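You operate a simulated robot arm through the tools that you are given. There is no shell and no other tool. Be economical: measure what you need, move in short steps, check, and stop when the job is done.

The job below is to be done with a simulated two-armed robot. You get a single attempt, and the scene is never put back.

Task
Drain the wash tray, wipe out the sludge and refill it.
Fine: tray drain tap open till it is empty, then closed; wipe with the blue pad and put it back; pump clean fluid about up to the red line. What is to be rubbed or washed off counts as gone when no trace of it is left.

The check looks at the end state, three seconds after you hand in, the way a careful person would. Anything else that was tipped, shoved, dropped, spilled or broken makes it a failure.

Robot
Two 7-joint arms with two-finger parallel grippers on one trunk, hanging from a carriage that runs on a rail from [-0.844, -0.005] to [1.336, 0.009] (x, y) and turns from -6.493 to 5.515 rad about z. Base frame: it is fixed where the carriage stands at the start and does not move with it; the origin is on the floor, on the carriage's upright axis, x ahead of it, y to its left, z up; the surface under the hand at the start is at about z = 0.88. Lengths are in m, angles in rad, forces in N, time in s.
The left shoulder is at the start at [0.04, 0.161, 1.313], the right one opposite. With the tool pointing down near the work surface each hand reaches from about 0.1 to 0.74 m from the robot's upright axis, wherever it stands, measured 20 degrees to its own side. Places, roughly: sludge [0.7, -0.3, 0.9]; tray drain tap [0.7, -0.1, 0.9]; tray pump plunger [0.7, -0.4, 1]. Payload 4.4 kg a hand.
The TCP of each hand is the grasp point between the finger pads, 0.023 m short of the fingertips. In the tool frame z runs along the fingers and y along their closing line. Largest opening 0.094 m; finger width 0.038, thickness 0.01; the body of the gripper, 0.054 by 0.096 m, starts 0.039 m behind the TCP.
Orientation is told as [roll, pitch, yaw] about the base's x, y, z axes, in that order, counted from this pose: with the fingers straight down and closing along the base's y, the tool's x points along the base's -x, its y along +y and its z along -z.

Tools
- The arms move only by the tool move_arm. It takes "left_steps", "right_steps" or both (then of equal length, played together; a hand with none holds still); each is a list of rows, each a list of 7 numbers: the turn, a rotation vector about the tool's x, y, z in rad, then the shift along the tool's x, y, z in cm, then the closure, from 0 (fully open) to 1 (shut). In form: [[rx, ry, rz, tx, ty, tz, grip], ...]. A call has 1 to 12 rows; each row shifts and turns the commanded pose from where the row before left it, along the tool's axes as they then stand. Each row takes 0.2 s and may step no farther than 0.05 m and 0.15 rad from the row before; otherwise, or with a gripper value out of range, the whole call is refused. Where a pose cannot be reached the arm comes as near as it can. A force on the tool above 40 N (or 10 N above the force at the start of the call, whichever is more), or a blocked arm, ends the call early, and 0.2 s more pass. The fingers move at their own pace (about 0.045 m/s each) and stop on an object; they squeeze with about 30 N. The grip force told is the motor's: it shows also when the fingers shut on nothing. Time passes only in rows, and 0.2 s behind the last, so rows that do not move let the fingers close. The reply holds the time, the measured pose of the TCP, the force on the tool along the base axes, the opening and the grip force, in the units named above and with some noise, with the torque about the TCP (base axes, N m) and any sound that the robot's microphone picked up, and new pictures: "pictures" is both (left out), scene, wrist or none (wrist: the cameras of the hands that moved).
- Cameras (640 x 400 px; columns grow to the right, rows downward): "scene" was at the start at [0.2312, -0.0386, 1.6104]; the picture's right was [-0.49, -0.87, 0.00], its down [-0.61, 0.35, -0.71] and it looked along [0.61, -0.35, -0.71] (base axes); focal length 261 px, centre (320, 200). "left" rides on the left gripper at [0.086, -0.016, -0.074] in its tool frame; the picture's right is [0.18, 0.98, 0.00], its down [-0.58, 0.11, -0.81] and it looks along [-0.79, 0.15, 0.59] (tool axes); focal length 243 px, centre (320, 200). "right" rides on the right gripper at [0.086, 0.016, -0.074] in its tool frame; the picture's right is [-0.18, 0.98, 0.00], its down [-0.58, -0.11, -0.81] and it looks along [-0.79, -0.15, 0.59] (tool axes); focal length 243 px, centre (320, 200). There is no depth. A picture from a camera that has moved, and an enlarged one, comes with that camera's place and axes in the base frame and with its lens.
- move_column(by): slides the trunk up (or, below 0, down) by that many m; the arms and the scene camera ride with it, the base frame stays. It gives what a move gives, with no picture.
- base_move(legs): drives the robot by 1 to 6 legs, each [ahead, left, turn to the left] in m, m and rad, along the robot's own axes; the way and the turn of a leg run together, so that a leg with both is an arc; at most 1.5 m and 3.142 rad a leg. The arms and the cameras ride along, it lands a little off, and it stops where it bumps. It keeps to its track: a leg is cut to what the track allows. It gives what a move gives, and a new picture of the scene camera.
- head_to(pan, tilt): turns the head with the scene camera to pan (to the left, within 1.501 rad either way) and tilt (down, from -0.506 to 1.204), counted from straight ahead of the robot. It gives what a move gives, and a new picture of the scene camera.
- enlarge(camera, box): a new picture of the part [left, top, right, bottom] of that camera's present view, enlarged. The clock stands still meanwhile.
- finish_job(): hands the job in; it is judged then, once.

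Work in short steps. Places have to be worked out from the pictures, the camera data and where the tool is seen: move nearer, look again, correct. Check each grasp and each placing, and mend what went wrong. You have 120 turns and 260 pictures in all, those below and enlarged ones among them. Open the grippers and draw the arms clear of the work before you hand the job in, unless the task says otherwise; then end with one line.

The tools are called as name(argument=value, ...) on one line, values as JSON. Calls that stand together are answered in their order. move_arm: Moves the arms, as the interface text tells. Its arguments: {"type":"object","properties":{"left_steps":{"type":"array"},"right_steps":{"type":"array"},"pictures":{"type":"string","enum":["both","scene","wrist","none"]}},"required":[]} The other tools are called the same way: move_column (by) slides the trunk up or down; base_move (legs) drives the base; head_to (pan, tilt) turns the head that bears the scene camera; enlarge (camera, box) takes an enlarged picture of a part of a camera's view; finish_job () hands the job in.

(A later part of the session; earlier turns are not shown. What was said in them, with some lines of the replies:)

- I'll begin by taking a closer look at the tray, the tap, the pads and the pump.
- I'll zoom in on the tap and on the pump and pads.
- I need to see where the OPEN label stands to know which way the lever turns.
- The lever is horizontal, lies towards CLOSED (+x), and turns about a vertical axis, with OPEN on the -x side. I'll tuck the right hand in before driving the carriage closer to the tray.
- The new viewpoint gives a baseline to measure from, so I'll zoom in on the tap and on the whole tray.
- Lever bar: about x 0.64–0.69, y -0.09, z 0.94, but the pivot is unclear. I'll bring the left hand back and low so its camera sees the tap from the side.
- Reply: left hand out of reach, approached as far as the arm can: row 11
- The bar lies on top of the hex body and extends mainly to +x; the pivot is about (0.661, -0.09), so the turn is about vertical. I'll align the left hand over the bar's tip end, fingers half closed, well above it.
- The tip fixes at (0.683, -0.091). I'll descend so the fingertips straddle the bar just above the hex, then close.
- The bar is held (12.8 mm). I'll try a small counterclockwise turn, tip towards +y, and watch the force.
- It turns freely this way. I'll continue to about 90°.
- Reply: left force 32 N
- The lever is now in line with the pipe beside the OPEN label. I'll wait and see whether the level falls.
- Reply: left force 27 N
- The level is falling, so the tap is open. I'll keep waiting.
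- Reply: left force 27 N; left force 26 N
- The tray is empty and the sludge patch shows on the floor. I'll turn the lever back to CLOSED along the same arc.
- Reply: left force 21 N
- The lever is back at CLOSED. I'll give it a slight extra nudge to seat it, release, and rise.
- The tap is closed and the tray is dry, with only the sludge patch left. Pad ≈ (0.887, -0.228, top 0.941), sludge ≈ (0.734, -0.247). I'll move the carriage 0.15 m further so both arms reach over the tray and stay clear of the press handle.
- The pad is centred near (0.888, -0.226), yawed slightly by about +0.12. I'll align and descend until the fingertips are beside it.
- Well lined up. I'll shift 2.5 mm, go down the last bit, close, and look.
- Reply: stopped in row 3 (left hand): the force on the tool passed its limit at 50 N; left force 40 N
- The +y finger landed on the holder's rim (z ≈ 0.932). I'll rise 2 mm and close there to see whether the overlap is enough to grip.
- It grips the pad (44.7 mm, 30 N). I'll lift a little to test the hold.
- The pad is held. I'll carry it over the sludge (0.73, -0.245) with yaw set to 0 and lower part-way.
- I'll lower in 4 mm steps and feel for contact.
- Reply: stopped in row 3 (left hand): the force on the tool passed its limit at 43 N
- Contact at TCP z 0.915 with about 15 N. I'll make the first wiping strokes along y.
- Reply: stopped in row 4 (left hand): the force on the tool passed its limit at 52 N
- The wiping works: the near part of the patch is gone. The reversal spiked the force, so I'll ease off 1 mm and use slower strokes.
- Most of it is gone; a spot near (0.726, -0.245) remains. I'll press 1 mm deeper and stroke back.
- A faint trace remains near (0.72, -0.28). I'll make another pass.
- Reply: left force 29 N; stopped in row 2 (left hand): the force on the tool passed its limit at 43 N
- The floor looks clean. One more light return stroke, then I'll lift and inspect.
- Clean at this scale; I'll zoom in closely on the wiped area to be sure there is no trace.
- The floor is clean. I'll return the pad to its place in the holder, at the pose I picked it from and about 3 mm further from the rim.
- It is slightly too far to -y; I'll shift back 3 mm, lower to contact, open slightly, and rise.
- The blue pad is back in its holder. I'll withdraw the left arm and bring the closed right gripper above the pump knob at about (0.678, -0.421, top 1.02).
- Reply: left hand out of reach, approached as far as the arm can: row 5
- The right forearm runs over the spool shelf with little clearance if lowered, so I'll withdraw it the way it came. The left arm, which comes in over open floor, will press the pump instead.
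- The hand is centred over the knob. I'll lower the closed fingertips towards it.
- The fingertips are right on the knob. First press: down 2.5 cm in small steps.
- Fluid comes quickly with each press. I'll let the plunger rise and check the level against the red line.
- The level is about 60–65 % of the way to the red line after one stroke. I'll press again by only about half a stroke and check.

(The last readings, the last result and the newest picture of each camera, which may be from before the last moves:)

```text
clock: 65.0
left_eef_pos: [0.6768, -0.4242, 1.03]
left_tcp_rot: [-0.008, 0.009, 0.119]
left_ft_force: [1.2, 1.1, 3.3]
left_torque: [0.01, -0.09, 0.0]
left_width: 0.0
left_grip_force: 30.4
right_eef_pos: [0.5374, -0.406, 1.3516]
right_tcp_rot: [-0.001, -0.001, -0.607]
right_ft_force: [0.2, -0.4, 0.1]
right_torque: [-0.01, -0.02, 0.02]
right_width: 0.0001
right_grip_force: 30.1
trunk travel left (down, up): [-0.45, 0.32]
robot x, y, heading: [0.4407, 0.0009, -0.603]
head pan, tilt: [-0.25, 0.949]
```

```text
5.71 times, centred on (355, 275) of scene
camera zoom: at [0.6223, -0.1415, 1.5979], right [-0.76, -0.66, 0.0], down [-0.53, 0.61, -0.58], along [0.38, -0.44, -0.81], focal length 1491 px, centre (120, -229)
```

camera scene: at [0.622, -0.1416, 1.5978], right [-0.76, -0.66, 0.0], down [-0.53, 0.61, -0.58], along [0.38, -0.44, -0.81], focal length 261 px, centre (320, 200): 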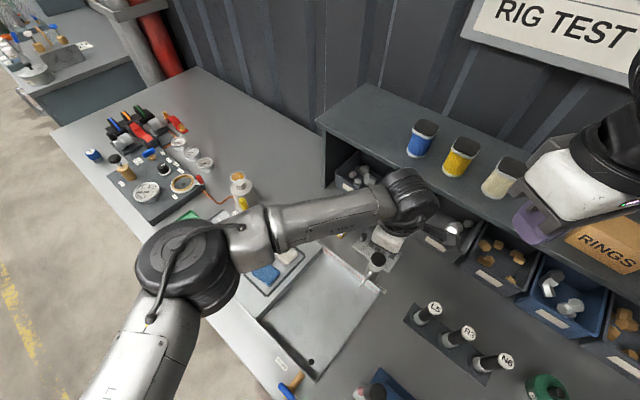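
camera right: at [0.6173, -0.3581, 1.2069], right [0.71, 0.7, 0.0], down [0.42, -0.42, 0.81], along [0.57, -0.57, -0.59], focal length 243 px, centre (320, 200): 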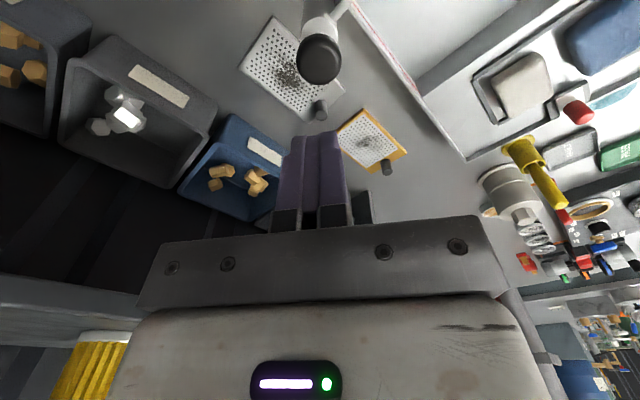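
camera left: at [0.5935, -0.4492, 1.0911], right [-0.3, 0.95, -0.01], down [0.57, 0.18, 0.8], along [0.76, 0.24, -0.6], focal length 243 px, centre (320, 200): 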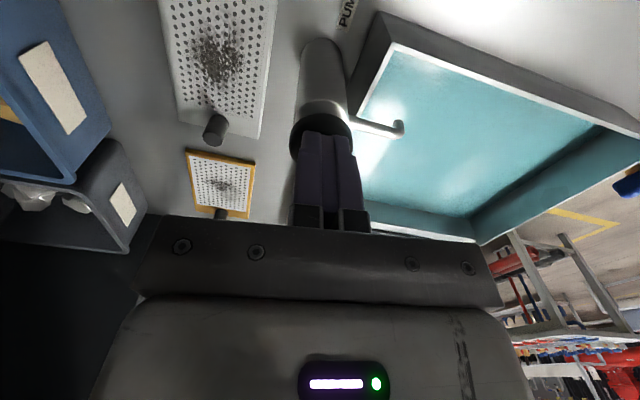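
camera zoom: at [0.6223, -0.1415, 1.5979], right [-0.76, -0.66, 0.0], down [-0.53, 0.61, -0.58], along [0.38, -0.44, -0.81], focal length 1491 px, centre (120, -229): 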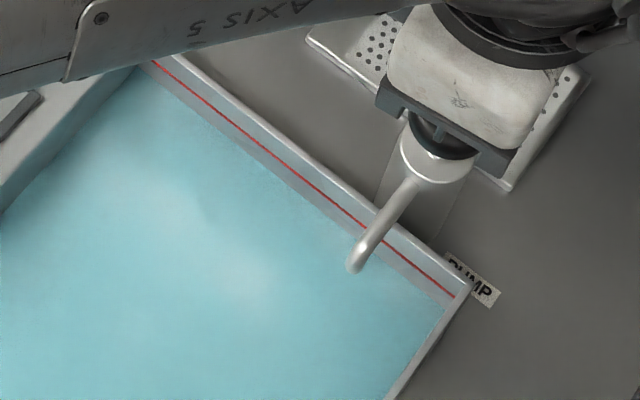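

No visible change yet at this depth. I'll go a little deeper.

move_arm(left_steps=[[0, 0, 0, 0, 0, 0.4, 1]], pictures="none")

enlarge(camera="scene", box=[335, 255, 383, 297])

```text
clock: 65.3
left_eef_pos: [0.6778, -0.4236, 1.026]
left_tcp_rot: [-0.006, 0.009, 0.121]
left_ft_force: [0.5, -0.6, 5.1]
left_torque: [0.0, -0.14, -0.02]
left_width: 0.0
left_grip_force: 30.2
right_eef_pos: [0.5377, -0.406, 1.351]
right_tcp_rot: [0.001, 0.0, -0.608]
right_ft_force: [-0.1, 0.1, 0.0]
right_torque: [-0.02, 0.0, 0.0]
right_width: 0.0
right_grip_force: 30.0
trunk travel left (down, up): [-0.45, 0.32]
robot x, y, heading: [0.4446, 0.0007, -0.607]
head pan, tilt: [-0.25, 0.949]
```

```text
9.52 times, centred on (359, 276) of scene
camera zoom: at [0.6222, -0.1418, 1.5979], right [-0.76, -0.66, 0.0], down [-0.53, 0.61, -0.58], along [0.38, -0.44, -0.81], focal length 2485 px, centre (-51, -524)
```

zoom: 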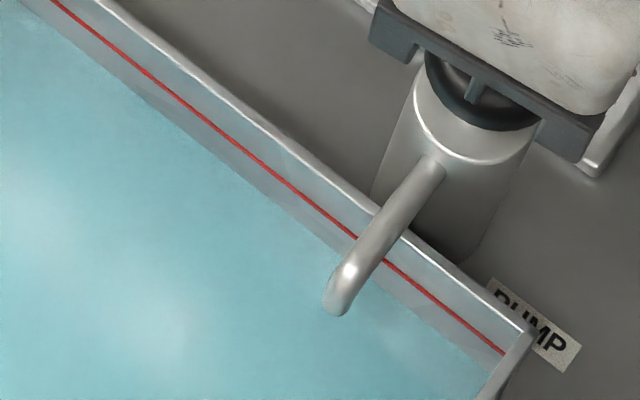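

move_arm(left_steps=[[0, 0, 0, 0, 0, 0.4, 1]], pictures="none")

enlarge(camera="scene", box=[335, 255, 383, 297])

```text
clock: 65.8
left_eef_pos: [0.6758, -0.4232, 1.0221]
left_tcp_rot: [-0.006, 0.008, 0.12]
left_ft_force: [0.6, -2.7, 7.0]
left_torque: [-0.04, -0.14, -0.1]
left_width: 0.0
left_grip_force: 30.2
right_eef_pos: [0.5374, -0.4062, 1.3529]
right_tcp_rot: [0.001, -0.001, -0.606]
right_ft_force: [-0.7, 0.3, 0.2]
right_torque: [0.01, 0.01, -0.01]
right_width: 0.0
right_grip_force: 29.8
trunk travel left (down, up): [-0.45, 0.32]
robot x, y, heading: [0.4437, 0.0026, -0.605]
head pan, tilt: [-0.25, 0.949]
```

```text
9.52 times, centred on (359, 276) of scene
camera zoom: at [0.6223, -0.142, 1.598], right [-0.76, -0.66, 0.0], down [-0.53, 0.61, -0.58], along [0.38, -0.44, -0.81], focal length 2485 px, centre (-51, -524)
```

zoom: 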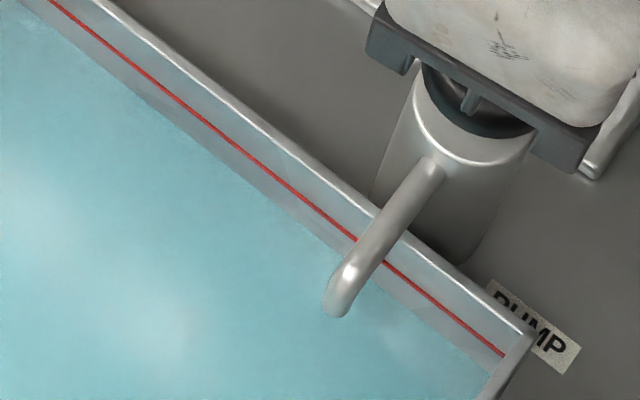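

move_arm(left_steps=[[0, 0, 0, 0, 0, 0.35, 1]], pictures="none")

enlarge(camera="scene", box=[335, 255, 383, 297])

```text
clock: 66.2
left_eef_pos: [0.676, -0.4231, 1.0189]
left_tcp_rot: [-0.008, 0.009, 0.119]
left_ft_force: [-1.7, -2.3, 9.1]
left_torque: [0.02, -0.14, -0.04]
left_width: 0.0
left_grip_force: 29.9
right_eef_pos: [0.5388, -0.4062, 1.3529]
right_tcp_rot: [-0.001, -0.002, -0.604]
right_ft_force: [0.6, 0.5, 0.4]
right_torque: [0.03, 0.02, 0.01]
right_width: 0.0
right_grip_force: 30.0
trunk travel left (down, up): [-0.45, 0.32]
robot x, y, heading: [0.443, 0.0039, -0.603]
head pan, tilt: [-0.25, 0.949]
```

```text
9.52 times, centred on (359, 276) of scene
camera zoom: at [0.6221, -0.142, 1.598], right [-0.76, -0.66, 0.0], down [-0.53, 0.61, -0.58], along [0.38, -0.44, -0.81], focal length 2485 px, centre (-51, -524)
```

zoom: 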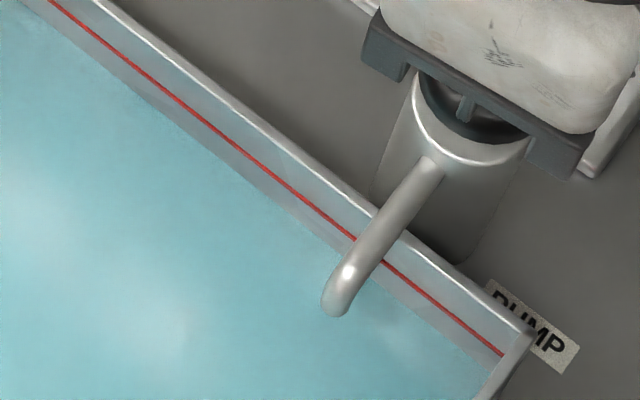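

Still unchanged, so the pump seems to dose at the bottom of a stroke. By geometry the level is roughly half way, so I'll complete this stroke.

move_arm(left_steps=[[0, 0, 0, 0, 0, 0.5, 1]], pictures="none")

enlarge(camera="scene", box=[335, 255, 383, 297])

```text
clock: 66.5
left_eef_pos: [0.6752, -0.4227, 1.0135]
left_tcp_rot: [-0.008, 0.013, 0.122]
left_ft_force: [-2.6, 9.0, 28.7]
left_torque: [0.25, -0.43, 0.24]
left_width: 0.0002
left_grip_force: 29.5
right_eef_pos: [0.5381, -0.406, 1.3535]
right_tcp_rot: [0.0, 0.001, -0.606]
right_ft_force: [0.3, -0.7, 0.7]
right_torque: [-0.01, 0.01, -0.03]
right_width: 0.0
right_grip_force: 30.2
trunk travel left (down, up): [-0.45, 0.32]
robot x, y, heading: [0.4421, -0.0005, -0.609]
head pan, tilt: [-0.25, 0.949]
```

```text
9.52 times, centred on (359, 276) of scene
camera zoom: at [0.6223, -0.1416, 1.5984], right [-0.76, -0.66, 0.0], down [-0.53, 0.61, -0.58], along [0.38, -0.44, -0.81], focal length 2485 px, centre (-51, -524)
```

zoom: 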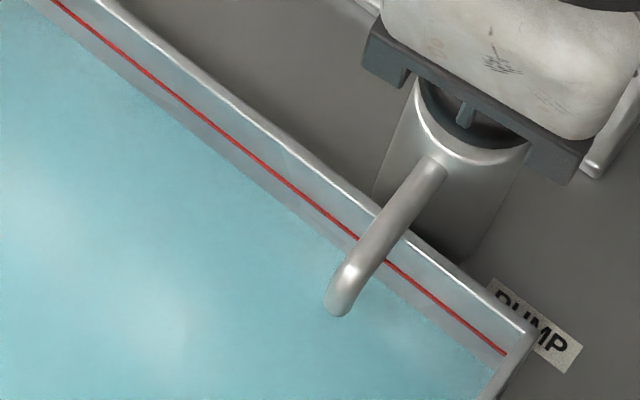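

Bottomed out. I'll raise fully and let it settle before checking the level.

move_arm(left_steps=[[0, 0, 0, 0, 0, -1, 1], [0, 0, 0, 0, 0, -1, 1], [0, 0, 0, 0, 0, -1.5, 1], [0, 0, 0, 0, 0, 0, 1], [0, 0, 0, 0, 0, 0, 1]], pictures="none")

enlarge(camera="scene", box=[335, 255, 383, 297])

```text
clock: 67.8
left_eef_pos: [0.6763, -0.4213, 1.0464]
left_tcp_rot: [-0.005, 0.01, 0.119]
left_ft_force: [-0.7, 0.1, -0.1]
left_torque: [-0.04, -0.01, 0.0]
left_width: 0.0
left_grip_force: 30.0
right_eef_pos: [0.5368, -0.4057, 1.3521]
right_tcp_rot: [0.0, -0.001, -0.605]
right_ft_force: [-0.2, -0.4, 0.2]
right_torque: [-0.01, -0.02, -0.01]
right_width: 0.0
right_grip_force: 30.4
trunk travel left (down, up): [-0.45, 0.32]
robot x, y, heading: [0.441, 0.002, -0.603]
head pan, tilt: [-0.25, 0.949]
```

```text
9.52 times, centred on (359, 276) of scene
camera zoom: at [0.6221, -0.1415, 1.5977], right [-0.76, -0.66, 0.0], down [-0.53, 0.61, -0.58], along [0.38, -0.44, -0.81], focal length 2485 px, centre (-51, -524)
```

zoom: 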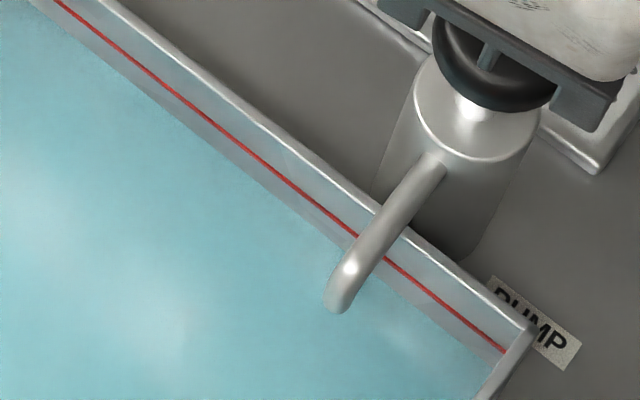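

enlarge(camera="scene", box=[335, 252, 351, 266])

enlarge(camera="left", box=[350, 0, 640, 220])

```text
16.00 times, centred on (343, 259) of scene
camera zoom: at [0.6221, -0.1415, 1.5977], right [-0.76, -0.66, 0.0], down [-0.53, 0.61, -0.58], along [0.38, -0.44, -0.81], focal length 4174 px, centre (-48, -744)
```

zoom: 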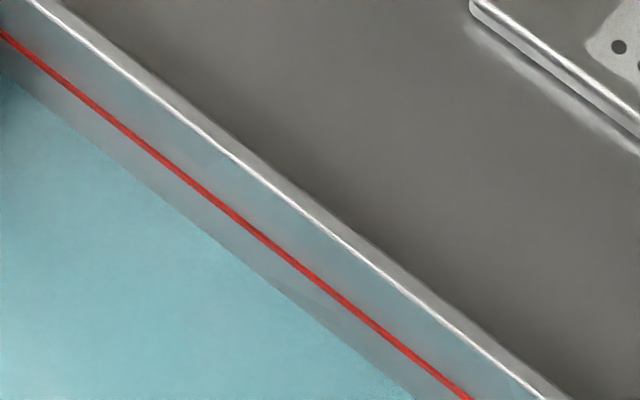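

```text
1.82 times, centred on (495, 110) of left
camera zoom: at [0.5939, -0.4481, 1.123], right [-0.3, 0.95, 0.0], down [0.57, 0.18, 0.8], along [0.76, 0.24, -0.6], focal length 441 px, centre (2, 364)
```

zoom: 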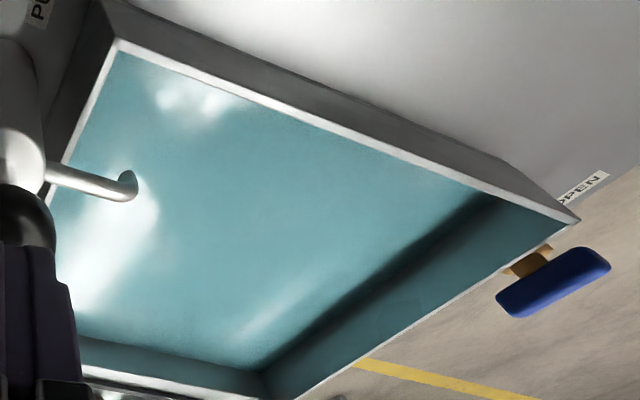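

I'll check that the tap is truly closed, and compare the level again after a short wait.

enlarge(camera="scene", box=[255, 335, 335, 400])

move_arm(left_steps=[[0, 0, 0, 0, 0, 0, 1], [0, 0, 0, 0, 0, 0, 1], [0, 0, 0, 0, 0, 0, 1], [0, 0, 0, 0, 0, 0, 1], [0, 0, 0, 0, 0, 0, 1], [0, 0, 0, 0, 0, 0, 1], [0, 0, 0, 0, 0, 0, 1], [0, 0, 0, 0, 0, 0, 1], [0, 0, 0, 0, 0, 0, 1], [0, 0, 0, 0, 0, 0, 1]], pictures="none")

enlarge(camera="scene", box=[335, 252, 351, 266])

```text
6.15 times, centred on (295, 368) of scene
camera zoom: at [0.6221, -0.1415, 1.5977], right [-0.76, -0.66, 0.0], down [-0.53, 0.61, -0.58], along [0.38, -0.44, -0.81], focal length 1606 px, centre (474, -831)
```

zoom: 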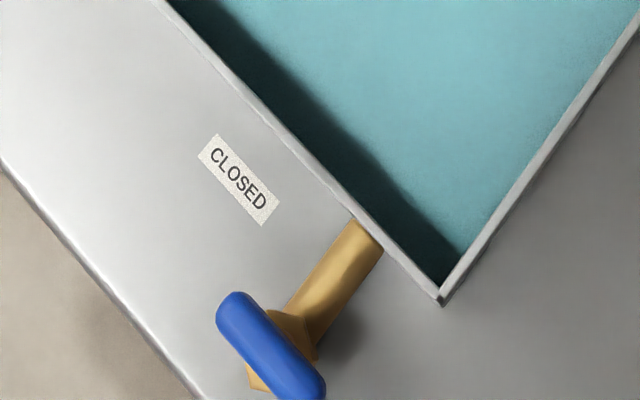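

```text
clock: 70.0
left_eef_pos: [0.6761, -0.4229, 1.0482]
left_tcp_rot: [-0.008, 0.009, 0.121]
left_ft_force: [0.4, -0.8, -0.3]
left_torque: [0.0, -0.01, 0.0]
left_width: 0.0001
left_grip_force: 30.3
right_eef_pos: [0.5374, -0.4064, 1.3522]
right_tcp_rot: [0.0, 0.0, -0.606]
right_ft_force: [-0.5, 0.3, -0.7]
right_torque: [-0.01, 0.01, 0.02]
right_width: 0.0001
right_grip_force: 30.2
trunk travel left (down, up): [-0.45, 0.32]
robot x, y, heading: [0.4424, 0.0026, -0.603]
head pan, tilt: [-0.25, 0.949]
```

```text
16.00 times, centred on (343, 259) of scene
camera zoom: at [0.622, -0.1415, 1.5978], right [-0.76, -0.66, 0.0], down [-0.53, 0.61, -0.58], along [0.38, -0.44, -0.81], focal length 4174 px, centre (-48, -744)
```

zoom: 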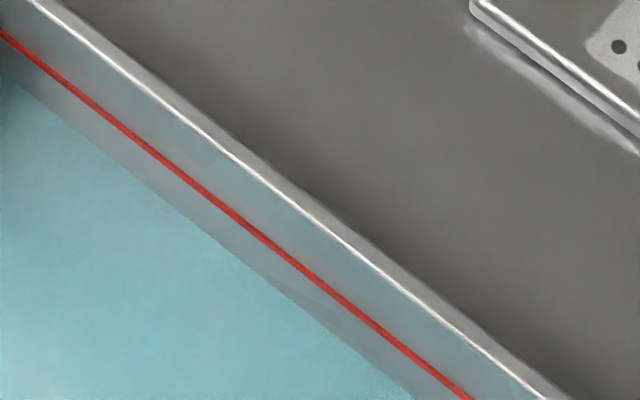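

The tap is closed and the level is stable, about 12–15 mm below the red line. I'll do another full stroke and compare with this same zoom.

move_arm(left_steps=[[0, 0, 0, 0, 0, 0.7, 1], [0, 0, 0, 0, 0, 0.7, 1], [0, 0, 0, 0, 0, 0.7, 1], [0, 0, 0, 0, 0, 0.7, 1], [0, 0, 0, 0, 0, 0.5, 1], [0, 0, 0, 0, 0, -1, 1], [0, 0, 0, 0, 0, -1.3, 1], [0, 0, 0, 0, 0, -1, 1]], pictures="none")

enlarge(camera="scene", box=[335, 252, 351, 266])

```text
clock: 71.8
left_eef_pos: [0.6746, -0.4225, 1.0472]
left_tcp_rot: [-0.006, 0.009, 0.121]
left_ft_force: [0.5, 0.4, -0.2]
left_torque: [0.0, 0.02, 0.02]
left_width: 0.0002
left_grip_force: 30.3
right_eef_pos: [0.5369, -0.4055, 1.3529]
right_tcp_rot: [-0.001, 0.0, -0.606]
right_ft_force: [-0.7, 0.9, -0.8]
right_torque: [-0.01, -0.02, 0.02]
right_width: 0.0001
right_grip_force: 30.6
trunk travel left (down, up): [-0.45, 0.32]
robot x, y, heading: [0.4411, 0.0048, -0.605]
head pan, tilt: [-0.25, 0.949]
```

```text
16.00 times, centred on (343, 259) of scene
camera zoom: at [0.6221, -0.1416, 1.5977], right [-0.76, -0.66, 0.0], down [-0.53, 0.61, -0.58], along [0.38, -0.44, -0.81], focal length 4174 px, centre (-48, -744)
```

zoom: 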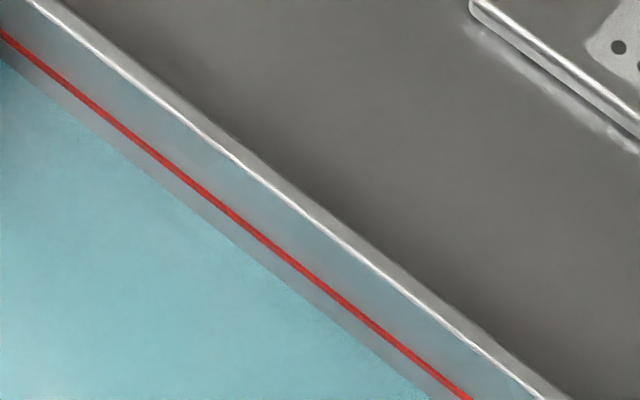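

One stroke raised the level by about a third of the remaining gap. Two more strokes should reach the line; I'll do one and check.

move_arm(left_steps=[[0, 0, 0, 0, 0, 0.7, 1], [0, 0, 0, 0, 0, 0.7, 1], [0, 0, 0, 0, 0, 0.7, 1], [0, 0, 0, 0, 0, 0.7, 1], [0, 0, 0, 0, 0, 0.5, 1], [0, 0, 0, 0, 0, -1, 1], [0, 0, 0, 0, 0, -1.3, 1], [0, 0, 0, 0, 0, -1, 1]], pictures="none")

enlarge(camera="scene", box=[335, 252, 351, 266])

```text
clock: 73.5
left_eef_pos: [0.6777, -0.4233, 1.0458]
left_tcp_rot: [-0.005, 0.009, 0.122]
left_ft_force: [0.1, 0.5, -0.2]
left_torque: [0.03, -0.01, -0.01]
left_width: 0.0003
left_grip_force: 29.7
right_eef_pos: [0.5381, -0.4071, 1.3525]
right_tcp_rot: [0.0, -0.001, -0.606]
right_ft_force: [-0.1, 0.2, 0.5]
right_torque: [0.02, 0.0, 0.01]
right_width: 0.0003
right_grip_force: 29.9
trunk travel left (down, up): [-0.45, 0.32]
robot x, y, heading: [0.44, 0.0048, -0.607]
head pan, tilt: [-0.25, 0.949]
```

```text
16.00 times, centred on (343, 259) of scene
camera zoom: at [0.6221, -0.1416, 1.5977], right [-0.76, -0.66, 0.0], down [-0.53, 0.61, -0.58], along [0.38, -0.44, -0.81], focal length 4174 px, centre (-48, -744)
```

zoom: 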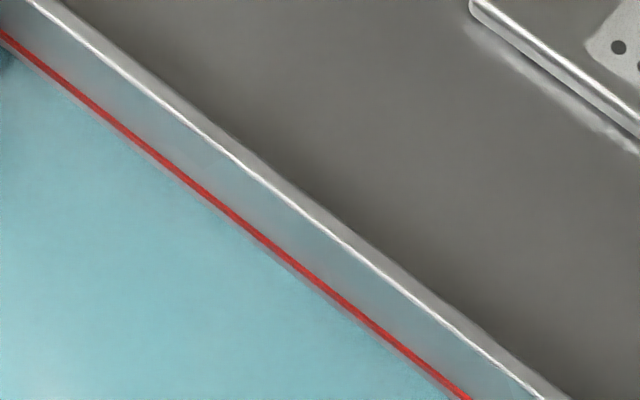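

Now about 4 mm below the line; one more stroke of the same size should land on it.

move_arm(left_steps=[[0, 0, 0, 0, 0, 0.7, 1], [0, 0, 0, 0, 0, 0.7, 1], [0, 0, 0, 0, 0, 0.7, 1], [0, 0, 0, 0, 0, 0.7, 1], [0, 0, 0, 0, 0, 0.5, 1], [0, 0, 0, 0, 0, -1, 1], [0, 0, 0, 0, 0, -1.3, 1], [0, 0, 0, 0, 0, -1, 1]], pictures="none")

enlarge(camera="scene", box=[335, 252, 351, 266])

```text
clock: 75.3
left_eef_pos: [0.6772, -0.4225, 1.0491]
left_tcp_rot: [-0.006, 0.008, 0.12]
left_ft_force: [-0.3, -0.2, -0.6]
left_torque: [-0.01, 0.02, -0.01]
left_width: 0.0001
left_grip_force: 29.9
right_eef_pos: [0.5375, -0.4053, 1.3514]
right_tcp_rot: [-0.001, 0.002, -0.607]
right_ft_force: [-0.5, 0.4, -0.6]
right_torque: [-0.01, 0.02, 0.02]
right_width: 0.0
right_grip_force: 30.0
trunk travel left (down, up): [-0.45, 0.32]
robot x, y, heading: [0.4411, -0.0027, -0.603]
head pan, tilt: [-0.25, 0.949]
```

```text
16.00 times, centred on (343, 259) of scene
camera zoom: at [0.6221, -0.1416, 1.5977], right [-0.76, -0.66, 0.0], down [-0.53, 0.61, -0.58], along [0.38, -0.44, -0.81], focal length 4174 px, centre (-48, -744)
```

zoom: 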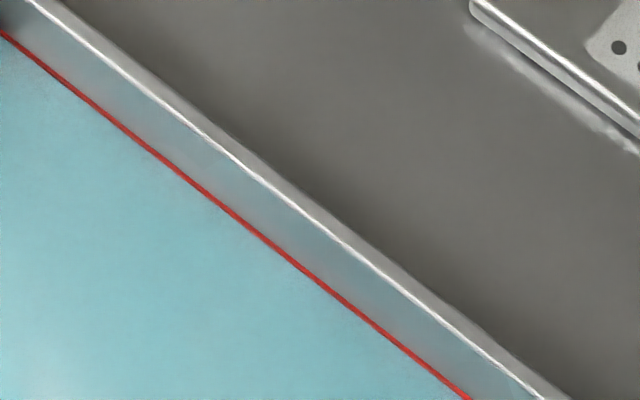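

The fluid now meets the red line. I'll raise the left hand, retrace its path out, and open both grippers.

move_arm(left_steps=[[0, 0, 0, 0, 0, -4.5, 1], [0, 0, 0, 0, 0, -4.5, 1], [0, 0, 0, -1.6, 3.96, -0.5, 1], [0, 0, 0, -1.6, 3.96, -0.5, 1], [0, 0, 0, -1.6, 3.96, -0.5, 1], [0, 0, 0, -1.6, 3.96, -0.5, 1], [0, 0, 0, -1.6, 3.96, 0, 1], [0, 0, 0, -1.6, 3.96, 0, 1], [0, 0, 0, -1.6, 3.96, 0, 1], [0, 0, 0, -1.6, 3.96, 0, 0], [0, 0, 0, 0, 0, 0, 0], [0, 0, 0, 0, 0, 0, 0]], right_steps=[[0, 0, 0, 0, 0, 0, 0], [0, 0, 0, 0, 0, 0, 0], [0, 0, 0, 0, 0, 0, 0], [0, 0, 0, 0, 0, 0, 0], [0, 0, 0, 0, 0, 0, 0], [0, 0, 0, 0, 0, 0, 0], [0, 0, 0, 0, 0, 0, 0], [0, 0, 0, 0, 0, 0, 0], [0, 0, 0, 0, 0, 0, 0], [0, 0, 0, 0, 0, 0, 0], [0, 0, 0, 0, 0, 0, 0], [0, 0, 0, 0, 0, 0, 0]], pictures="scene")

enlarge(camera="scene", box=[200, 210, 410, 390])

```text
clock: 78.0
left_eef_pos: [0.765, -0.0874, 1.1561]
left_tcp_rot: [-0.004, 0.009, 0.12]
left_ft_force: [0.8, 0.4, 0.2]
left_torque: [0.04, -0.02, -0.01]
left_width: 0.0688
left_grip_force: 0.1
right_eef_pos: [0.5369, -0.4062, 1.3527]
right_tcp_rot: [-0.001, 0.0, -0.604]
right_ft_force: [-0.2, 0.1, -0.5]
right_torque: [0.0, 0.0, -0.01]
right_width: 0.0941
right_grip_force: 0.0
trunk travel left (down, up): [-0.45, 0.32]
robot x, y, heading: [0.4433, 0.0021, -0.601]
head pan, tilt: [-0.25, 0.949]
camera scene: at [0.6221, -0.1415, 1.5978], right [-0.76, -0.66, 0.0], down [-0.53, 0.61, -0.58], along [0.38, -0.44, -0.81], focal length 261 px, centre (320, 200)
```

scene: 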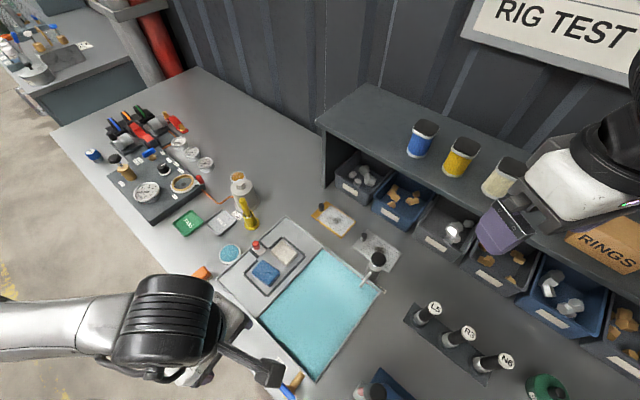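

```text
2.22 times, centred on (305, 300) of scene
camera zoom: at [0.6221, -0.1415, 1.5978], right [-0.76, -0.66, 0.0], down [-0.53, 0.61, -0.58], along [0.38, -0.44, -0.81], focal length 580 px, centre (353, -22)
```

zoom: 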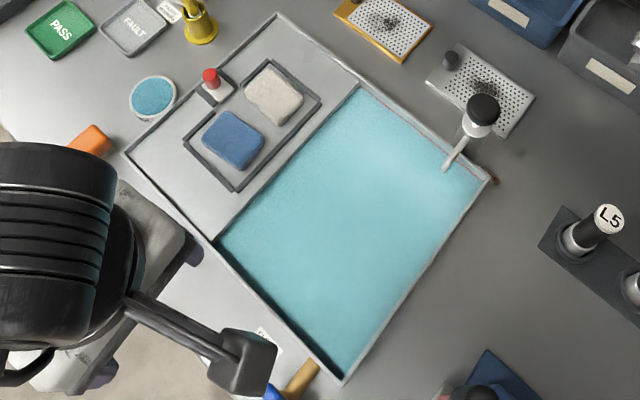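

Everything is in place. I'll lift the left hand clear and take a last look at the pump corner and the pads.

move_arm(left_steps=[[0, 0, 0, 0, 1, -4.5, 0], [0, 0, 0, 0, 1, -4.5, 0], [0, 0, 0, 0, 1, -4.5, 0], [0, 0, 0, 0, 0, 0, 0]], pictures="none")

enlarge(camera="scene", box=[335, 235, 405, 300])

enlarge(camera="scene", box=[230, 235, 310, 300])

```text
clock: 79.0
left_eef_pos: [0.763, -0.0611, 1.2879]
left_tcp_rot: [-0.005, 0.01, 0.12]
left_ft_force: [0.6, -0.8, -1.4]
left_torque: [0.01, -0.03, 0.0]
left_width: 0.0938
left_grip_force: 0.3
right_eef_pos: [0.538, -0.406, 1.3528]
right_tcp_rot: [0.001, 0.001, -0.606]
right_ft_force: [-0.1, -0.6, 0.1]
right_torque: [0.0, 0.02, -0.01]
right_width: 0.0939
right_grip_force: 0.1
trunk travel left (down, up): [-0.45, 0.32]
robot x, y, heading: [0.4431, 0.0018, -0.608]
head pan, tilt: [-0.25, 0.949]
```

```text
6.15 times, centred on (370, 268) of scene
camera zoom: at [0.622, -0.1415, 1.5977], right [-0.76, -0.66, 0.0], down [-0.53, 0.61, -0.58], along [0.38, -0.44, -0.81], focal length 1606 px, centre (12, -215)
```

zoom: 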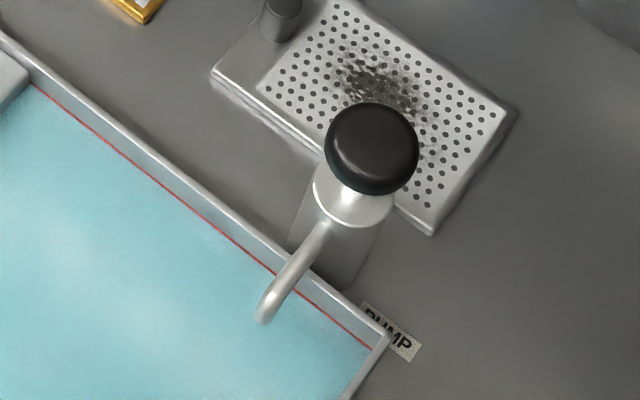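

```text
6.15 times, centred on (270, 268) of scene
camera zoom: at [0.622, -0.1415, 1.5977], right [-0.76, -0.66, 0.0], down [-0.53, 0.61, -0.58], along [0.38, -0.44, -0.81], focal length 1606 px, centre (628, -215)
```

zoom: 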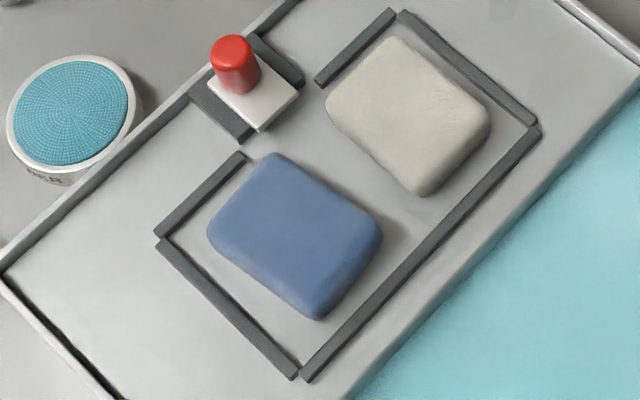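

The tray is at the red line, the tap is closed, the pad is back flat in its holder, and both arms are clear, so I'm handing in.

finish_job()

```text
The job is handed in.
```

The job is handed in: I drained the tray, closed the tap, wiped the sludge off with the blue pad and put the pad back in its holder, then pumped clean fluid up to the red line.
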